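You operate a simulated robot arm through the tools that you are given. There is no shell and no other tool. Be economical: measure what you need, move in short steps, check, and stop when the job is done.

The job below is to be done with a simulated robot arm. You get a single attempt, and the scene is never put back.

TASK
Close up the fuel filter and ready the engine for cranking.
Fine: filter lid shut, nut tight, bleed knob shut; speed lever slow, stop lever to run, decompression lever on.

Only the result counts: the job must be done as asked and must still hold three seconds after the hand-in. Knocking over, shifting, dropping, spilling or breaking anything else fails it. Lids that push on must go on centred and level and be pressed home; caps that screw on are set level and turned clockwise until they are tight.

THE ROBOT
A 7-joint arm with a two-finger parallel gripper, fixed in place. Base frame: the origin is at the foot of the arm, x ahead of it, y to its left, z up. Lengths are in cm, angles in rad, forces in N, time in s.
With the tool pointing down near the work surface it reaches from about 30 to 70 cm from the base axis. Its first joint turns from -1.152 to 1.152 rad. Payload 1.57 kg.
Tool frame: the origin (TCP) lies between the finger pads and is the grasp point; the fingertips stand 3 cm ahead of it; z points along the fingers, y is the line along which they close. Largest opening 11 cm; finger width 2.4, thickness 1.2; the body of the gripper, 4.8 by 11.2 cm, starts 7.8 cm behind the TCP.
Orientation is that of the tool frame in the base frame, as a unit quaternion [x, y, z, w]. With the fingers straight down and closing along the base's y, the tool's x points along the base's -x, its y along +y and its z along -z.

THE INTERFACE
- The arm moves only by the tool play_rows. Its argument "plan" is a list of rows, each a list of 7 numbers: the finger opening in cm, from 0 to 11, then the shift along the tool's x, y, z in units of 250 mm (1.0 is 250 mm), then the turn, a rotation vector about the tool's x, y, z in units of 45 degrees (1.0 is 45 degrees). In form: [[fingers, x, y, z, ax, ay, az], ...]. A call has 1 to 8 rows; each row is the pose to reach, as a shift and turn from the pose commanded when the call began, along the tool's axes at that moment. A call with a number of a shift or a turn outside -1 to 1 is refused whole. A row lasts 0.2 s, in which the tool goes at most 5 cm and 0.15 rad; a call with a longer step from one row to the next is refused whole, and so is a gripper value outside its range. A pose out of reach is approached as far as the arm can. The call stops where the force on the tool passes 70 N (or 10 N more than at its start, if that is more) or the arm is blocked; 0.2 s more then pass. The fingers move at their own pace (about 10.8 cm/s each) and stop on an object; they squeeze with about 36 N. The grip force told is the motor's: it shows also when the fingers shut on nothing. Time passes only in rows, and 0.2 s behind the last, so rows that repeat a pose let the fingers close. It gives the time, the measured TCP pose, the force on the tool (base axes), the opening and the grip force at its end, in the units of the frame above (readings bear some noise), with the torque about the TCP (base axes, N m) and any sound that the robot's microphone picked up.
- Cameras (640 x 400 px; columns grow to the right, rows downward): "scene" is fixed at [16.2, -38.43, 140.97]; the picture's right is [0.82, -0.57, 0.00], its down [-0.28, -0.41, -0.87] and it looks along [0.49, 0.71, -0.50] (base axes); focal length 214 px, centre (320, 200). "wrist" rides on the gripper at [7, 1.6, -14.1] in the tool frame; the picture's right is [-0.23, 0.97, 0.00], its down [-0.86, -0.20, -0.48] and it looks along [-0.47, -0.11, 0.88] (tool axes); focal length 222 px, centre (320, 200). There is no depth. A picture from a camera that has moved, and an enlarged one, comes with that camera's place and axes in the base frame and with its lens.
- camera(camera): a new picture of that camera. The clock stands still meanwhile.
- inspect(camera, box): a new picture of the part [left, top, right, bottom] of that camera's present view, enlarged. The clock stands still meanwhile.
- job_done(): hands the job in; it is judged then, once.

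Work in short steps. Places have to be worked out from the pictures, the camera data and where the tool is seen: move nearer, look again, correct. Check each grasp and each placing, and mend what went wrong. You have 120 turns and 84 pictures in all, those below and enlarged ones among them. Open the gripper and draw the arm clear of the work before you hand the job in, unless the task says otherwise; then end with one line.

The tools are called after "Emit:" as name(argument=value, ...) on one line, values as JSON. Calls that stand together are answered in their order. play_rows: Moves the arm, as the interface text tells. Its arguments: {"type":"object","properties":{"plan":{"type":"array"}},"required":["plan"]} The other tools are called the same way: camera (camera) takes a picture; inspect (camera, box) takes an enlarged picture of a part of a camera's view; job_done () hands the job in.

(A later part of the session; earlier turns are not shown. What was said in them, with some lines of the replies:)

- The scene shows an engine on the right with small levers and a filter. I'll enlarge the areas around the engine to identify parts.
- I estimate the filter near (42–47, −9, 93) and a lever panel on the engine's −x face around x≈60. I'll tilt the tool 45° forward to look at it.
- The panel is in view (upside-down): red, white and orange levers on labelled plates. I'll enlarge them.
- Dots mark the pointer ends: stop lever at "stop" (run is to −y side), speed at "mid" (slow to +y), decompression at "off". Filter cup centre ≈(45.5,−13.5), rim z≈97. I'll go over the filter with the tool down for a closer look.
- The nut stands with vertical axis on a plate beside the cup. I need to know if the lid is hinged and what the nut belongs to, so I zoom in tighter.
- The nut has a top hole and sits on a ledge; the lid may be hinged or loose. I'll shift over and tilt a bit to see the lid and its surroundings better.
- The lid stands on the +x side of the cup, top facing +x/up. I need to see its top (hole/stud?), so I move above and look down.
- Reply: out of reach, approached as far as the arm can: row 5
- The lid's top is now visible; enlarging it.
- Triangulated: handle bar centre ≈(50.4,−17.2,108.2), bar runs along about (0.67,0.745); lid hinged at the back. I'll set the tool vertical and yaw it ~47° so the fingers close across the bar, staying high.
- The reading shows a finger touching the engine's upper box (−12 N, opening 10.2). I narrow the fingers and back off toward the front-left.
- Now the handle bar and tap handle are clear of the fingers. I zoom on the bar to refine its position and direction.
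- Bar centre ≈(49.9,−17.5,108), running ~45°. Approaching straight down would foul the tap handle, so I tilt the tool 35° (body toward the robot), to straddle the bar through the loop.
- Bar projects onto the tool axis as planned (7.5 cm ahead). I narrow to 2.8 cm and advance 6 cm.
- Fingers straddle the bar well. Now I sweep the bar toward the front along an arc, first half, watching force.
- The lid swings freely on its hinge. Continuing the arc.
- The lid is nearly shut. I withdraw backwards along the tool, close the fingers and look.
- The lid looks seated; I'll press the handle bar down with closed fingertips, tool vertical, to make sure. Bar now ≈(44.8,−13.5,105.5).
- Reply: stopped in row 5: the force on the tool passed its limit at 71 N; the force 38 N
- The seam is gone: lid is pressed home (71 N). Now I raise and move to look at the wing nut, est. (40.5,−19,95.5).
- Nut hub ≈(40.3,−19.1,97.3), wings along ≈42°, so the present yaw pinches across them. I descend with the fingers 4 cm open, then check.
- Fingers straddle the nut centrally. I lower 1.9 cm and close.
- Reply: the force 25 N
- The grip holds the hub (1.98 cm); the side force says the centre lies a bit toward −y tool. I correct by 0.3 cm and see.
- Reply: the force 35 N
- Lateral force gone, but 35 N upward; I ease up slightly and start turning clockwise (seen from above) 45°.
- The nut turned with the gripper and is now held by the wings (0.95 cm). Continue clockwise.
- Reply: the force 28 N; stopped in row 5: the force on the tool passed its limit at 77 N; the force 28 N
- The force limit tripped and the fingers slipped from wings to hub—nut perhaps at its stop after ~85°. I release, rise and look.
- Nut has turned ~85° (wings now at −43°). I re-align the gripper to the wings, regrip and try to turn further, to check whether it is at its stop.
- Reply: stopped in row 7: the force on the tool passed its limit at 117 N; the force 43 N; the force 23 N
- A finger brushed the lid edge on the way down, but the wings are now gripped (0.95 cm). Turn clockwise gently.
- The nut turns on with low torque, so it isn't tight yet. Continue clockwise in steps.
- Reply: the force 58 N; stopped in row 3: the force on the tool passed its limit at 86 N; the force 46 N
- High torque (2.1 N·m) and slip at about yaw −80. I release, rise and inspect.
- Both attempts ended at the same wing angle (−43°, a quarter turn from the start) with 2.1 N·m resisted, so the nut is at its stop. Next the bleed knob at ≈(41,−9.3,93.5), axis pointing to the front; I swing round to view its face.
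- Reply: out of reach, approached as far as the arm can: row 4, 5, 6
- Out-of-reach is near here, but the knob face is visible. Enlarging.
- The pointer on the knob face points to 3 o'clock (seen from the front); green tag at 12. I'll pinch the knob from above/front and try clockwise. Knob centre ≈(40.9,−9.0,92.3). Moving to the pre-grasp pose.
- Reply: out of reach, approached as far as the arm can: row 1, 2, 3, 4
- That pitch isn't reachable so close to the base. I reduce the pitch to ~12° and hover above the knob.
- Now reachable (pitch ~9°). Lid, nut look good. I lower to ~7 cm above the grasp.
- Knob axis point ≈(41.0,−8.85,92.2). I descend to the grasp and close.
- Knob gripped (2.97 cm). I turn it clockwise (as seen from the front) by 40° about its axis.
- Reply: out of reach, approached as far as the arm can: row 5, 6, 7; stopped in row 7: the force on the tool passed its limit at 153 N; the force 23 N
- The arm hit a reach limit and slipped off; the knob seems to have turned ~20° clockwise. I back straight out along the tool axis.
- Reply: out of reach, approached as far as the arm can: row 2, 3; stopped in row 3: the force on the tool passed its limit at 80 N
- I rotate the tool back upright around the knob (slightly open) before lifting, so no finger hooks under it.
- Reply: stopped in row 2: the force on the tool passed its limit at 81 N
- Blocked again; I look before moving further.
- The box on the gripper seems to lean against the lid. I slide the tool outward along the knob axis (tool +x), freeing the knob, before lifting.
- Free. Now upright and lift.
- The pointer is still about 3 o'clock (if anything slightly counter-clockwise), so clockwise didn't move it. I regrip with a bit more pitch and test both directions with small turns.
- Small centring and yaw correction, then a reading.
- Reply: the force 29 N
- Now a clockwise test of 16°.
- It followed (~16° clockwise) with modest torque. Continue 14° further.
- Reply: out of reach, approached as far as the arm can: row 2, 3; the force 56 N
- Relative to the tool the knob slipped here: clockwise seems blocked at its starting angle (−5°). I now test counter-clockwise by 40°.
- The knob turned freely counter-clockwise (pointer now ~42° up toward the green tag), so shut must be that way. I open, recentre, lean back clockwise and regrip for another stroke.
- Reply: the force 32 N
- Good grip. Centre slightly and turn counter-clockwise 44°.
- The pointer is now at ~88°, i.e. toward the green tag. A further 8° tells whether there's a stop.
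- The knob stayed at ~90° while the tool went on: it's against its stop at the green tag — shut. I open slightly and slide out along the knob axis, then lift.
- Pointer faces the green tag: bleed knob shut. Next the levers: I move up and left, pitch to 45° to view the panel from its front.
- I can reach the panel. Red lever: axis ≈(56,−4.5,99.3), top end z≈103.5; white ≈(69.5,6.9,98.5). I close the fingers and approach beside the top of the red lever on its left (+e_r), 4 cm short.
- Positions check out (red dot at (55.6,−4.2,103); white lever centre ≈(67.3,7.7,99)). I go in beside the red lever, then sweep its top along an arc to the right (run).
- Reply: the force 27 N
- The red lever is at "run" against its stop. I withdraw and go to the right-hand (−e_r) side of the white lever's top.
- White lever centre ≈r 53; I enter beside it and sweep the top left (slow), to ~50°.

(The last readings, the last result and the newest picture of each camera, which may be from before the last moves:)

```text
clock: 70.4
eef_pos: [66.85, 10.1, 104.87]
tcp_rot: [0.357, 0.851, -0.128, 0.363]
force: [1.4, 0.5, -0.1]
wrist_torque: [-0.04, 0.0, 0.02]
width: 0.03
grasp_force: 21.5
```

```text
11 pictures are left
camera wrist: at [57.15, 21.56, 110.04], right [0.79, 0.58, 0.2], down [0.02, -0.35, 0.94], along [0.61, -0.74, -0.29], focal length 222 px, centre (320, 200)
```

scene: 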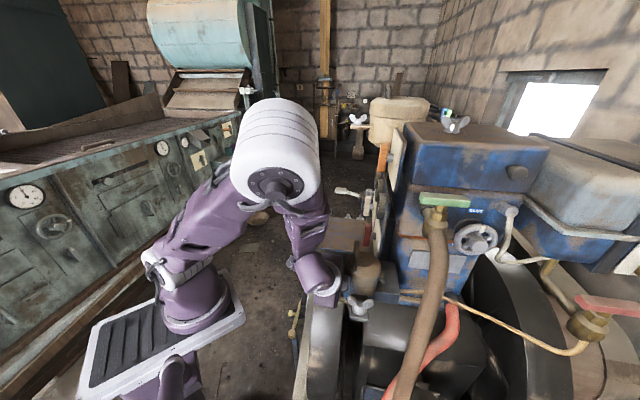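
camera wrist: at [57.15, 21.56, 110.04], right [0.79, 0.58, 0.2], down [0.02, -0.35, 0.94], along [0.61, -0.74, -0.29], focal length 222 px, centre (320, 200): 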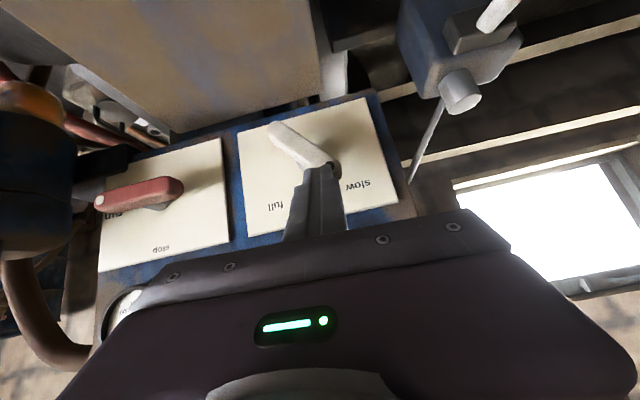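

The white lever is ~39° over; "slow" label is at ~50°. I push a bit further and watch force for a stop.

Emit:
play_rows(plan=[[0, 0.003, 0.015, 0.003, 0, 0, 0], [0, 0.007, 0.03, 0.007, 0, 0, 0], [0, 0.007, 0.03, 0.007, 0, 0, 0]])

Emit:
play_rows(plan=[[0, 0.006, 0.01, 0.006, 0, 0, 0], [0, 0.006, 0.01, 0.006, 0, 0, 0]])

Emit:
camera(camera="wrist")

```text
clock: 71.2
eef_pos: [67.39, 10.61, 104.84]
tcp_rot: [0.357, 0.851, -0.129, 0.363]
force: [-17.9, -3.1, 10.4]
wrist_torque: [-0.19, 0.16, -0.26]
width: 0.02
grasp_force: 21.6
```

```text
clock: 71.8
eef_pos: [67.78, 11.2, 104.55]
tcp_rot: [0.356, 0.851, -0.126, 0.364]
force: [-11.0, 2.6, 16.2]
wrist_torque: [-0.26, -0.1, -0.17]
width: 0.0
grasp_force: 21.5
```

```text
10 pictures are left
camera wrist: at [57.86, 22.5, 109.68], right [0.79, 0.58, 0.21], down [0.02, -0.36, 0.93], along [0.62, -0.73, -0.29], focal length 222 px, centre (320, 200)
```

wrist: 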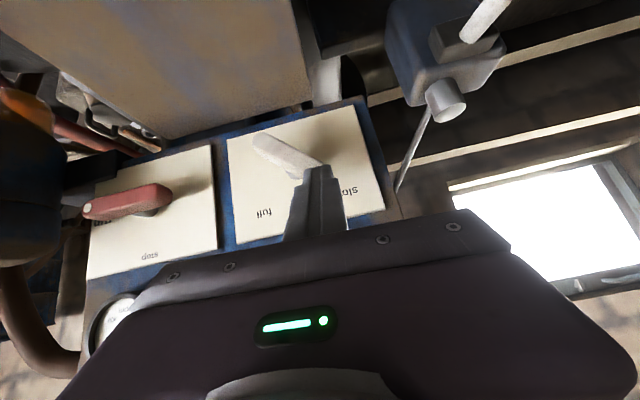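

Resistance of ~20 N now suggests the stop. I withdraw and view.

Emit:
play_rows(plan=[[0, 0, -0.02, -0.06, 0, 0, 0], [0, 0, -0.04, -0.18, 0, 0, 0], [0, 0, -0.08, -0.3, 0, 0, 0], [0, 0, -0.08, -0.3, 0, 0, 0]])

Emit:
inspect(camera="wrist", box=[160, 70, 448, 230])

```text
clock: 72.8
eef_pos: [62.23, 13.1, 109.82]
tcp_rot: [0.356, 0.851, -0.127, 0.364]
force: [-0.4, 0.6, 0.5]
wrist_torque: [-0.01, 0.02, -0.03]
width: 0.01
grasp_force: 21.3
```

```text
2.22 times, centred on (304, 150) of wrist
camera zoom: at [52.53, 24.59, 114.91], right [0.79, 0.58, 0.2], down [0.02, -0.35, 0.93], along [0.61, -0.74, -0.29], focal length 494 px, centre (356, 311)
```

zoom: 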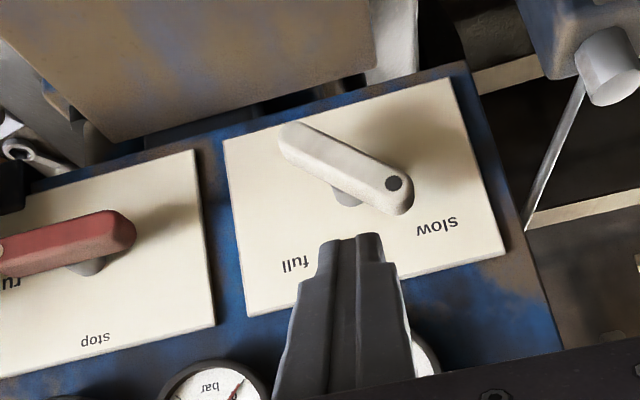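

The lever points at about "slow" but maybe a few degrees short of the stop. I push once more, perpendicular to the lever near its head, watching force.

Emit:
play_rows(plan=[[0, -0.01, -0.002, 0.12, 0, 0, 0], [0, -0.02, -0.004, 0.22, 0, 0, 0], [0, -0.027, -0.004, 0.289, 0, 0, 0], [0, -0.027, -0.004, 0.289, 0, 0, 0]])

Emit:
play_rows(plan=[[0, 0.012, 0.017, 0.012, 0, 0, 0], [0, 0.02, 0.0283, 0.02, 0, 0, 0], [0, 0.02, 0.0283, 0.02, 0, 0, 0]])

Emit:
play_rows(plan=[[0, 0.006, 0.008, 0.006, 0, 0, 0], [0, 0.012, 0.017, 0.012, 0, 0, 0], [0, 0.012, 0.017, 0.012, 0, 0, 0]])

```text
clock: 73.8
eef_pos: [66.47, 9.3, 105.05]
tcp_rot: [0.356, 0.851, -0.127, 0.364]
force: [0.2, -0.6, 0.6]
wrist_torque: [0.02, 0.0, -0.02]
width: 0.0
grasp_force: 21.9
```

```text
clock: 74.6
eef_pos: [66.73, 9.46, 104.74]
tcp_rot: [0.359, 0.85, -0.13, 0.364]
force: [-30.6, -5.4, 39.0]
wrist_torque: [-0.4, -0.16, -0.29]
width: 0.01
grasp_force: 21.2
```

```text
clock: 75.0
eef_pos: [66.8, 9.52, 104.71]
tcp_rot: [0.36, 0.848, -0.132, 0.365]
force: [-36.6, 2.7, 21.9]
wrist_torque: [-0.05, 0.33, -0.11]
width: 0.0
grasp_force: 21.2
stopped in row 2: the force on the tool passed its limit at 74 N (the readings are from after the stop); the commanded pose is now the measured one
```

Firm stop at 74 N: speed lever is at "slow". Now I withdraw and move up to view the orange decompression lever.

Emit:
play_rows(plan=[[0, 0, -0.02, -0.12, 0, 0, 0], [0, -0.02, -0.04, -0.28, 0, 0, 0], [0, -0.08, -0.12, -0.43, 0, 0, 0], [0, -0.15, -0.22, -0.58, 0, 0, 0], [0, -0.22, -0.33, -0.72, 0, 0, 0], [0, -0.3, -0.44, -0.86, 0, 0, 0], [0, -0.368, -0.544, -0.988, 0, 0, 0], [0, -0.368, -0.544, -0.988, 0, 0, 0]])

Emit:
camera(camera="wrist")

```text
clock: 76.8
eef_pos: [48.85, 6.85, 127.74]
tcp_rot: [0.357, 0.85, -0.129, 0.365]
force: [0.3, 0.2, -0.4]
wrist_torque: [0.04, -0.03, 0.0]
width: 0.0
grasp_force: 21.4
```

```text
8 pictures are left
camera wrist: at [39.12, 18.39, 132.65], right [0.79, 0.57, 0.2], down [0.02, -0.35, 0.94], along [0.61, -0.74, -0.29], focal length 222 px, centre (320, 200)
```

wrist: 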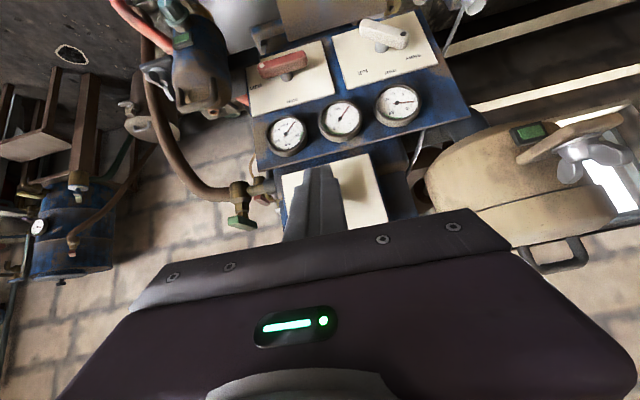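

The finger hides the orange lever; I move up 7 and left 6 to see its plate.

Emit:
play_rows(plan=[[0, -0.07, 0.08, -0.07, 0, 0, 0], [0, -0.14, 0.16, -0.14, 0, 0, 0], [0, -0.2, 0.24, -0.2, 0, 0, 0], [0, -0.2, 0.24, -0.2, 0, 0, 0]])

Emit:
inspect(camera="wrist", box=[160, 80, 400, 230])

```text
clock: 77.8
eef_pos: [52.66, 11.38, 135.24]
tcp_rot: [0.359, 0.849, -0.131, 0.364]
force: [-0.4, 0.3, 0.3]
wrist_torque: [0.01, -0.01, 0.01]
width: 0.04
grasp_force: 21.3
```

```text
2.67 times, centred on (280, 155) of wrist
camera zoom: at [42.99, 22.87, 140.22], right [0.79, 0.57, 0.2], down [0.02, -0.35, 0.94], along [0.61, -0.74, -0.29], focal length 592 px, centre (427, 320)
```

zoom: 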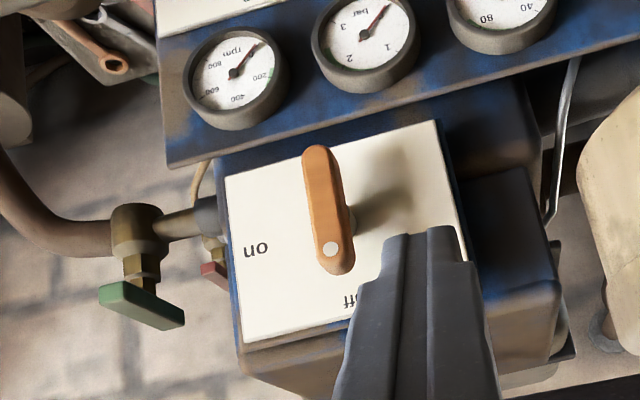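

"on" is to the right of the pivot (image left). Orange lever centre ≈(59.2,−3.7,122.5), dot on top. Same arc sweep as for the red; first I approach beside it.

Emit:
play_rows(plan=[[0, -0.05, -0.05, 0.13, 0, 0, 0], [0, -0.1, -0.1, 0.26, 0, 0, 0], [0, -0.157, -0.152, 0.4, 0, 0, 0], [0, -0.157, -0.152, 0.5, 0, 0, 0], [0, -0.157, -0.152, 0.6, 0, 0, 0], [0, -0.157, -0.152, 0.6, 0, 0, 0]])

Emit:
camera(camera="wrist")

```text
clock: 79.2
eef_pos: [60.14, -0.88, 126.99]
tcp_rot: [0.358, 0.849, -0.13, 0.365]
force: [-0.5, 0.6, 0.7]
wrist_torque: [-0.01, 0.0, 0.02]
width: 0.0
grasp_force: 21.6
```

```text
6 pictures are left
camera wrist: at [50.35, 10.68, 132.15], right [0.79, 0.57, 0.2], down [0.02, -0.35, 0.94], along [0.61, -0.74, -0.29], focal length 222 px, centre (320, 200)
```

wrist: 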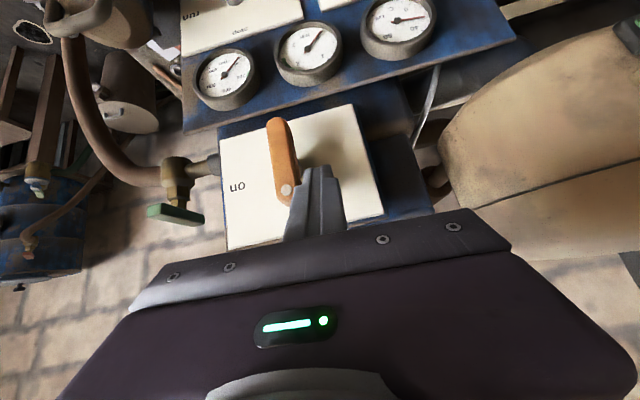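

Finger is beside the lever's top. Sweep to the right to "on".

Emit:
play_rows(plan=[[0, -0.022, -0.058, -0.022, 0, 0, 0], [0, -0.028, -0.096, -0.028, 0, 0, 0], [0, -0.028, -0.134, -0.028, 0, 0, 0], [0, -0.02, -0.172, -0.02, 0, 0, 0], [0, -0.006, -0.205, -0.006, 0, 0, 0], [0, 0.014, -0.232, 0.014, 0, 0, 0], [0, 0.022, -0.239, 0.022, 0, 0, 0]])

Emit:
play_rows(plan=[[0, 0.008, 0, 0.008, 0, 0, 0], [0, 0.014, 0, 0.014, 0, 0, 0]])

Emit:
play_rows(plan=[[0, -0.03, 0, -0.1, 0, 0, 0], [0, -0.05, 0.08, -0.25, 0, 0, 0], [0, -0.1, 0.2, -0.38, 0, 0, 0], [0, -0.15, 0.3, -0.5, 0, 0, 0], [0, -0.15, 0.3, -0.5, 0, 0, 0]])

Emit:
camera(camera="wrist")

```text
clock: 80.8
eef_pos: [55.94, -4.83, 126.94]
tcp_rot: [0.355, 0.848, -0.126, 0.374]
force: [10.7, 16.2, 60.9]
wrist_torque: [-0.04, -1.01, 0.44]
width: 0.0
grasp_force: 21.1
```

```text
clock: 81.2
eef_pos: [56.12, -4.8, 126.98]
tcp_rot: [0.355, 0.847, -0.126, 0.376]
force: [0.6, 0.2, 10.8]
wrist_torque: [-0.09, -0.14, 0.13]
width: 0.0
grasp_force: 21.4
stopped in row 1: the force on the tool passed its limit at 78 N (the readings are from after the stop); the commanded pose is now the measured one
```

```text
clock: 82.4
eef_pos: [56.27, 4.92, 138.28]
tcp_rot: [0.355, 0.847, -0.127, 0.374]
force: [0.2, -0.2, -0.6]
wrist_torque: [0.02, 0.01, 0.02]
width: 0.0
grasp_force: 21.2
```

```text
5 pictures are left
camera wrist: at [46.45, 16.35, 143.1], right [0.78, 0.58, 0.21], down [0.0, -0.35, 0.94], along [0.62, -0.74, -0.27], focal length 222 px, centre (320, 200)
```

wrist: 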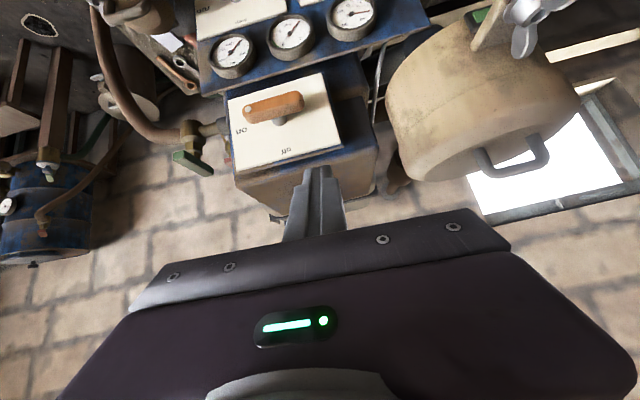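

All three levers are at their stops in the required places. To be sure about the nut, I'll recheck it: back off, set the tool upright.

Emit:
play_rows(plan=[[0, 0.08, -0.08, -0.06, 0, 0, 0], [0, 0.16, -0.16, -0.1, 0, 0.17, 0], [0, 0.24, -0.24, -0.14, 0, 0.34, 0], [0, 0.32, -0.32, -0.16, 0, 0.51, 0], [0, 0.4, -0.4, -0.18, 0, 0.68, 0], [0, 0.488, -0.468, -0.18, 0, 0.85, 0], [0, 0.488, -0.468, -0.18, 0, 1.0, 0]])

```text
clock: 84.0
eef_pos: [40.23, 4.71, 131.96]
tcp_rot: [0.377, 0.926, 0.019, 0.021]
force: [-0.1, 0.2, -0.8]
wrist_torque: [-0.01, 0.03, 0.01]
width: 0.01
grasp_force: 21.2
```

Emit:
play_rows(plan=[[2.6, -0.1, -0.11, 0.08, 0.02, 0, 0], [2.6, -0.2, -0.22, 0.18, 0.04, 0, 0], [2.6, -0.3, -0.33, 0.28, 0.064, 0, 0], [2.6, -0.4, -0.44, 0.38, 0.064, 0, 0], [2.6, -0.5, -0.55, 0.48, 0.064, 0, 0], [2.6, -0.6, -0.66, 0.6, 0.064, 0, 0], [2.6, -0.648, -0.724, 0.7, 0.064, 0, 0], [2.6, -0.648, -0.724, 0.75, 0.064, 0, 0]])

Emit:
inspect(camera="wrist", box=[240, 80, 400, 220])

```text
clock: 85.8
eef_pos: [39.61, -19.37, 112.95]
tcp_rot: [0.377, 0.926, -0.004, 0.013]
force: [1.8, 0.8, 0.7]
wrist_torque: [-0.03, 0.0, -0.01]
width: 2.6
grasp_force: 0.0
```

```text
2.86 times, centred on (320, 150) of wrist
camera zoom: at [35.5, -13.07, 126.85], right [0.84, 0.54, 0.01], down [0.46, -0.73, 0.5], along [0.28, -0.42, -0.87], focal length 635 px, centre (320, 343)
```

zoom: 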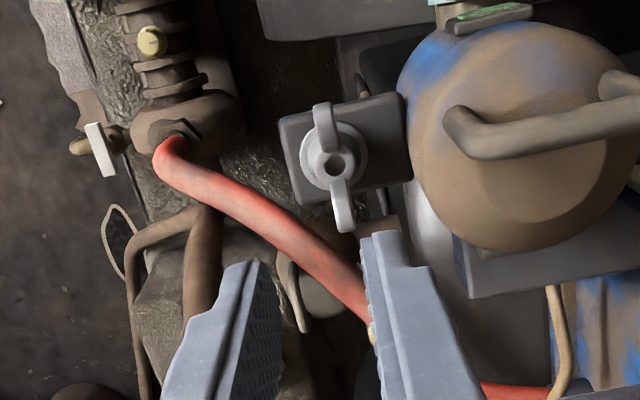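

The wings lie at ≈−46°, tool at −44°. I descend (opening 3.2) and grip again to test.

Emit:
play_rows(plan=[[3.2, -0.012, 0.022, 0.1, 0, 0, 0], [3.2, -0.012, 0.022, 0.25, 0, 0, 0], [3.2, -0.012, 0.022, 0.4, 0, 0, 0], [3.2, -0.012, 0.022, 0.47, 0, 0, 0], [3.2, -0.012, 0.022, 0.51, 0, 0, 0], [3.2, -0.012, 0.022, 0.51, 0, 0, 0]])

Emit:
play_rows(plan=[[0, 0, 0, 0, 0, 0, 0], [0, 0, 0, 0, 0, 0, 0], [0, 0, 0, 0, 0, 0, 0]])

```text
clock: 86.6
eef_pos: [40.53, -18.79, 104.85]
tcp_rot: [0.375, 0.927, -0.002, 0.017]
force: [-20.6, 17.1, 53.0]
wrist_torque: [1.47, -0.32, 0.74]
width: 2.99
grasp_force: 0.1
stopped in row 3: the force on the tool passed its limit at 153 N (the readings are from after the stop); the commanded pose is now the measured one
```

```text
clock: 87.0
eef_pos: [41.03, -18.77, 104.63]
tcp_rot: [0.374, 0.927, 0.002, 0.019]
force: [0.8, 0.3, -0.5]
wrist_torque: [-0.03, 0.05, 0.05]
width: 0.01
grasp_force: 21.5
stopped in row 1: the force on the tool passed its limit at 74 N (the readings are from after the stop); the commanded pose is now the measured one
```

A finger's broad base hit the lid's shoulder in this orientation, so I won't grip here. I'll test the nut by pushing its front wing clockwise with the closed fingertips from the side away from the lid.

Emit:
play_rows(plan=[[0, 0, 0, -0.1, 0, 0, 0], [0, 0.044, -0.062, -0.1, 0, 0, 0], [0, 0.088, -0.124, -0.1, 0, 0, 0], [0, 0.088, -0.124, 0.03, 0, 0, 0], [0, 0.088, -0.124, 0.12, 0, 0, 0], [0, 0.088, -0.124, 0.164, 0, 0, 0], [0, 0.088, -0.124, 0.164, 0, 0, 0]])

Emit:
inspect(camera="scene", box=[310, 240, 410, 320])

```text
clock: 88.6
eef_pos: [37.35, -19.43, 100.37]
tcp_rot: [0.374, 0.927, 0.002, 0.02]
force: [0.7, -0.2, -0.6]
wrist_torque: [-0.01, -0.04, 0.03]
width: 0.0
grasp_force: 21.3
```

```text
5.00 times, centred on (360, 280) of scene
camera zoom: at [16.2, -38.43, 140.97], right [0.82, -0.57, 0.0], down [-0.28, -0.41, -0.87], along [0.49, 0.71, -0.5], focal length 1072 px, centre (120, -200)
```

zoom: 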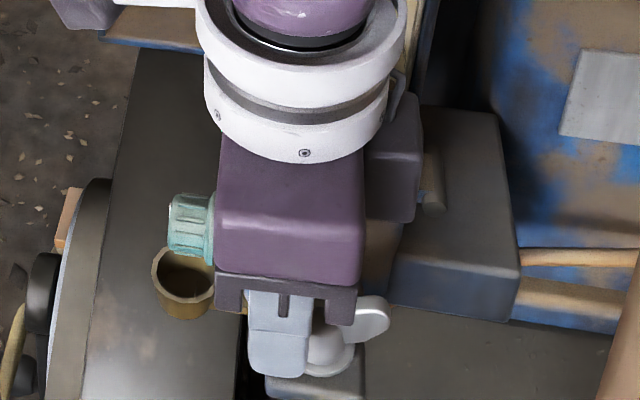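

The tip is in front of the left wing. Push toward +tool-y in small steps and read force.

Emit:
play_rows(plan=[[0, 0, 0.02, 0, 0, 0, 0], [0, 0, 0.03, 0, 0, 0, 0], [0, 0, 0.03, 0, 0, 0, 0]])

Emit:
play_rows(plan=[[0, 0, 0.012, 0, 0, 0, 0], [0, 0, 0.012, 0, 0, 0, 0]])

Emit:
play_rows(plan=[[0, 0, 0.012, 0, 0, 0, 0], [0, 0, 0.012, 0, 0, 0, 0]])

Emit:
play_rows(plan=[[0, 0, 0.012, 0, 0, 0, 0], [0, 0, 0.012, 0, 0, 0, 0]])

```text
clock: 89.4
eef_pos: [37.89, -18.83, 100.39]
tcp_rot: [0.374, 0.927, 0.002, 0.019]
force: [0.6, -0.5, -0.1]
wrist_torque: [0.02, 0.01, 0.0]
width: 0.0
grasp_force: 21.5
```

```text
clock: 90.0
eef_pos: [38.12, -18.72, 100.45]
tcp_rot: [0.374, 0.927, 0.002, 0.019]
force: [-11.8, -10.6, 2.7]
wrist_torque: [-0.26, 0.33, -0.09]
width: 0.0
grasp_force: 21.0
```

```text
clock: 90.6
eef_pos: [38.04, -18.56, 100.31]
tcp_rot: [0.375, 0.927, 0.0, 0.018]
force: [-37.5, -33.9, 2.0]
wrist_torque: [-0.88, 0.99, -0.35]
width: 0.0
grasp_force: 21.4
```

```text
clock: 91.1
eef_pos: [38.01, -18.61, 100.31]
tcp_rot: [0.378, 0.926, -0.003, 0.016]
force: [-12.0, -9.8, 6.6]
wrist_torque: [-0.24, 0.19, -0.13]
width: 0.0
grasp_force: 21.3
stopped in row 2: the force on the tool passed its limit at 70 N (the readings are from after the stop); the commanded pose is now the measured one
```

No movement up to 70 N: the nut is tight. I back off and draw the arm clear, opening the gripper.

Emit:
play_rows(plan=[[0, 0, -0.04, 0, 0, 0, 0], [0, 0, -0.06, -0.1, 0, 0, 0], [0, 0.03, -0.06, -0.25, 0, 0, 0], [2, 0.15, -0.06, -0.4, 0, 0, 0], [6, 0.3, -0.06, -0.55, 0, 0, 0], [8, 0.45, -0.06, -0.7, 0, 0, 0], [8, 0.45, -0.06, -0.7, 0, 0, 0]])

Emit:
inspect(camera="scene", box=[310, 230, 410, 320])

Emit:
camera(camera="scene")

```text
refused: row 5 steps farther than a row can; nothing moved
```

```text
4.44 times, centred on (360, 275) of scene
camera zoom: at [16.17, -38.45, 140.97], right [0.82, -0.57, 0.0], down [-0.28, -0.41, -0.87], along [0.49, 0.71, -0.5], focal length 953 px, centre (142, -133)
```

zoom: 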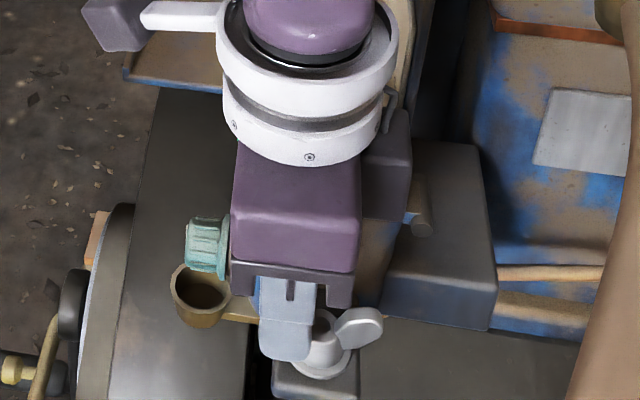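

```text
1 pictures are left
```

scene: 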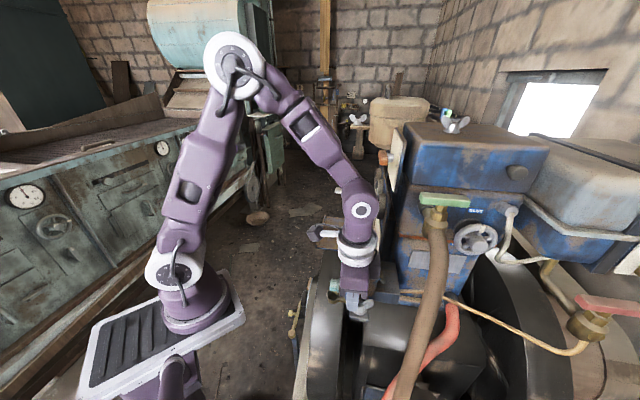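

The move was refused (step too long); I repeat it with smaller steps, rising first.

Emit:
play_rows(plan=[[0, 0, -0.04, 0, 0, 0, 0], [0, 0, -0.06, -0.1, 0, 0, 0], [0, 0, -0.06, -0.25, 0, 0, 0], [0, 0.05, -0.06, -0.4, 0, 0, 0], [0, 0.15, -0.06, -0.52, 0, 0, 0], [0, 0.25, -0.06, -0.65, 0, 0, 0], [0, 0.35, -0.06, -0.75, 0, 0, 0], [0, 0.35, -0.06, -0.75, 0, 0, 0]])

Emit:
play_rows(plan=[[8, 0, 0.1, -0.05, 0, 0, 0], [8, 0, 0.2, -0.1, 0, 0, 0], [8, 0, 0.2, -0.1, 0, 0, 0], [8, 0, 0.2, -0.1, 0, 0, 0]])

Emit:
inspect(camera="scene", box=[320, 120, 460, 320])

```text
clock: 92.9
eef_pos: [30.17, -13.05, 119.42]
tcp_rot: [0.377, 0.926, -0.003, 0.015]
force: [0.2, 0.2, 0.8]
wrist_torque: [0.03, -0.02, -0.02]
width: 0.0
grasp_force: 21.5
```

```text
clock: 93.9
eef_pos: [33.82, -9.53, 121.44]
tcp_rot: [0.376, 0.926, -0.002, 0.016]
force: [-0.4, 0.3, 0.1]
wrist_torque: [-0.02, 0.02, 0.03]
width: 8.01
grasp_force: 0.1
```

```text
2.00 times, centred on (390, 220) of scene
camera zoom: at [16.2, -38.43, 140.97], right [0.82, -0.57, 0.0], down [-0.28, -0.41, -0.87], along [0.49, 0.71, -0.5], focal length 429 px, centre (180, 160)
```

zoom: 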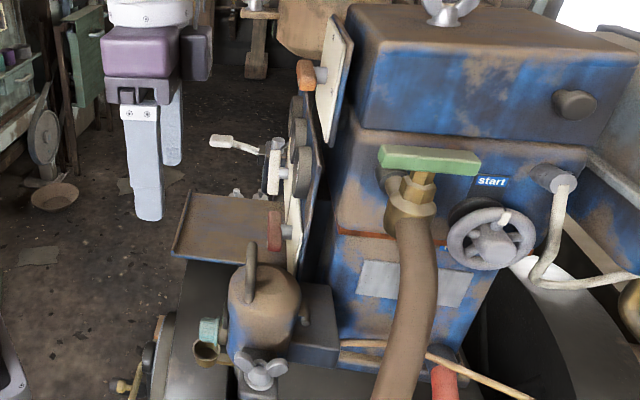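

The lid is shut and level, and the nut, knob and levers all look as I left them. The gripper is open and the arm is clear, so I hand in.

Emit:
job_done()

```text
The job is handed in.
```

The fuel filter is closed up: lid pressed home, nut tight and bleed knob shut. The engine levers are set for cranking: speed on slow, stop lever on run and decompression on. I judged the knob shut because it turned counter-clockwise to a stop at the green tag, as clockwise seemed blocked from the start. The fingers and gripper also bumped the filter parts hard a few times while I worked the nut and knob (up to about 150 N), but nothing looked shifted in the last picture.
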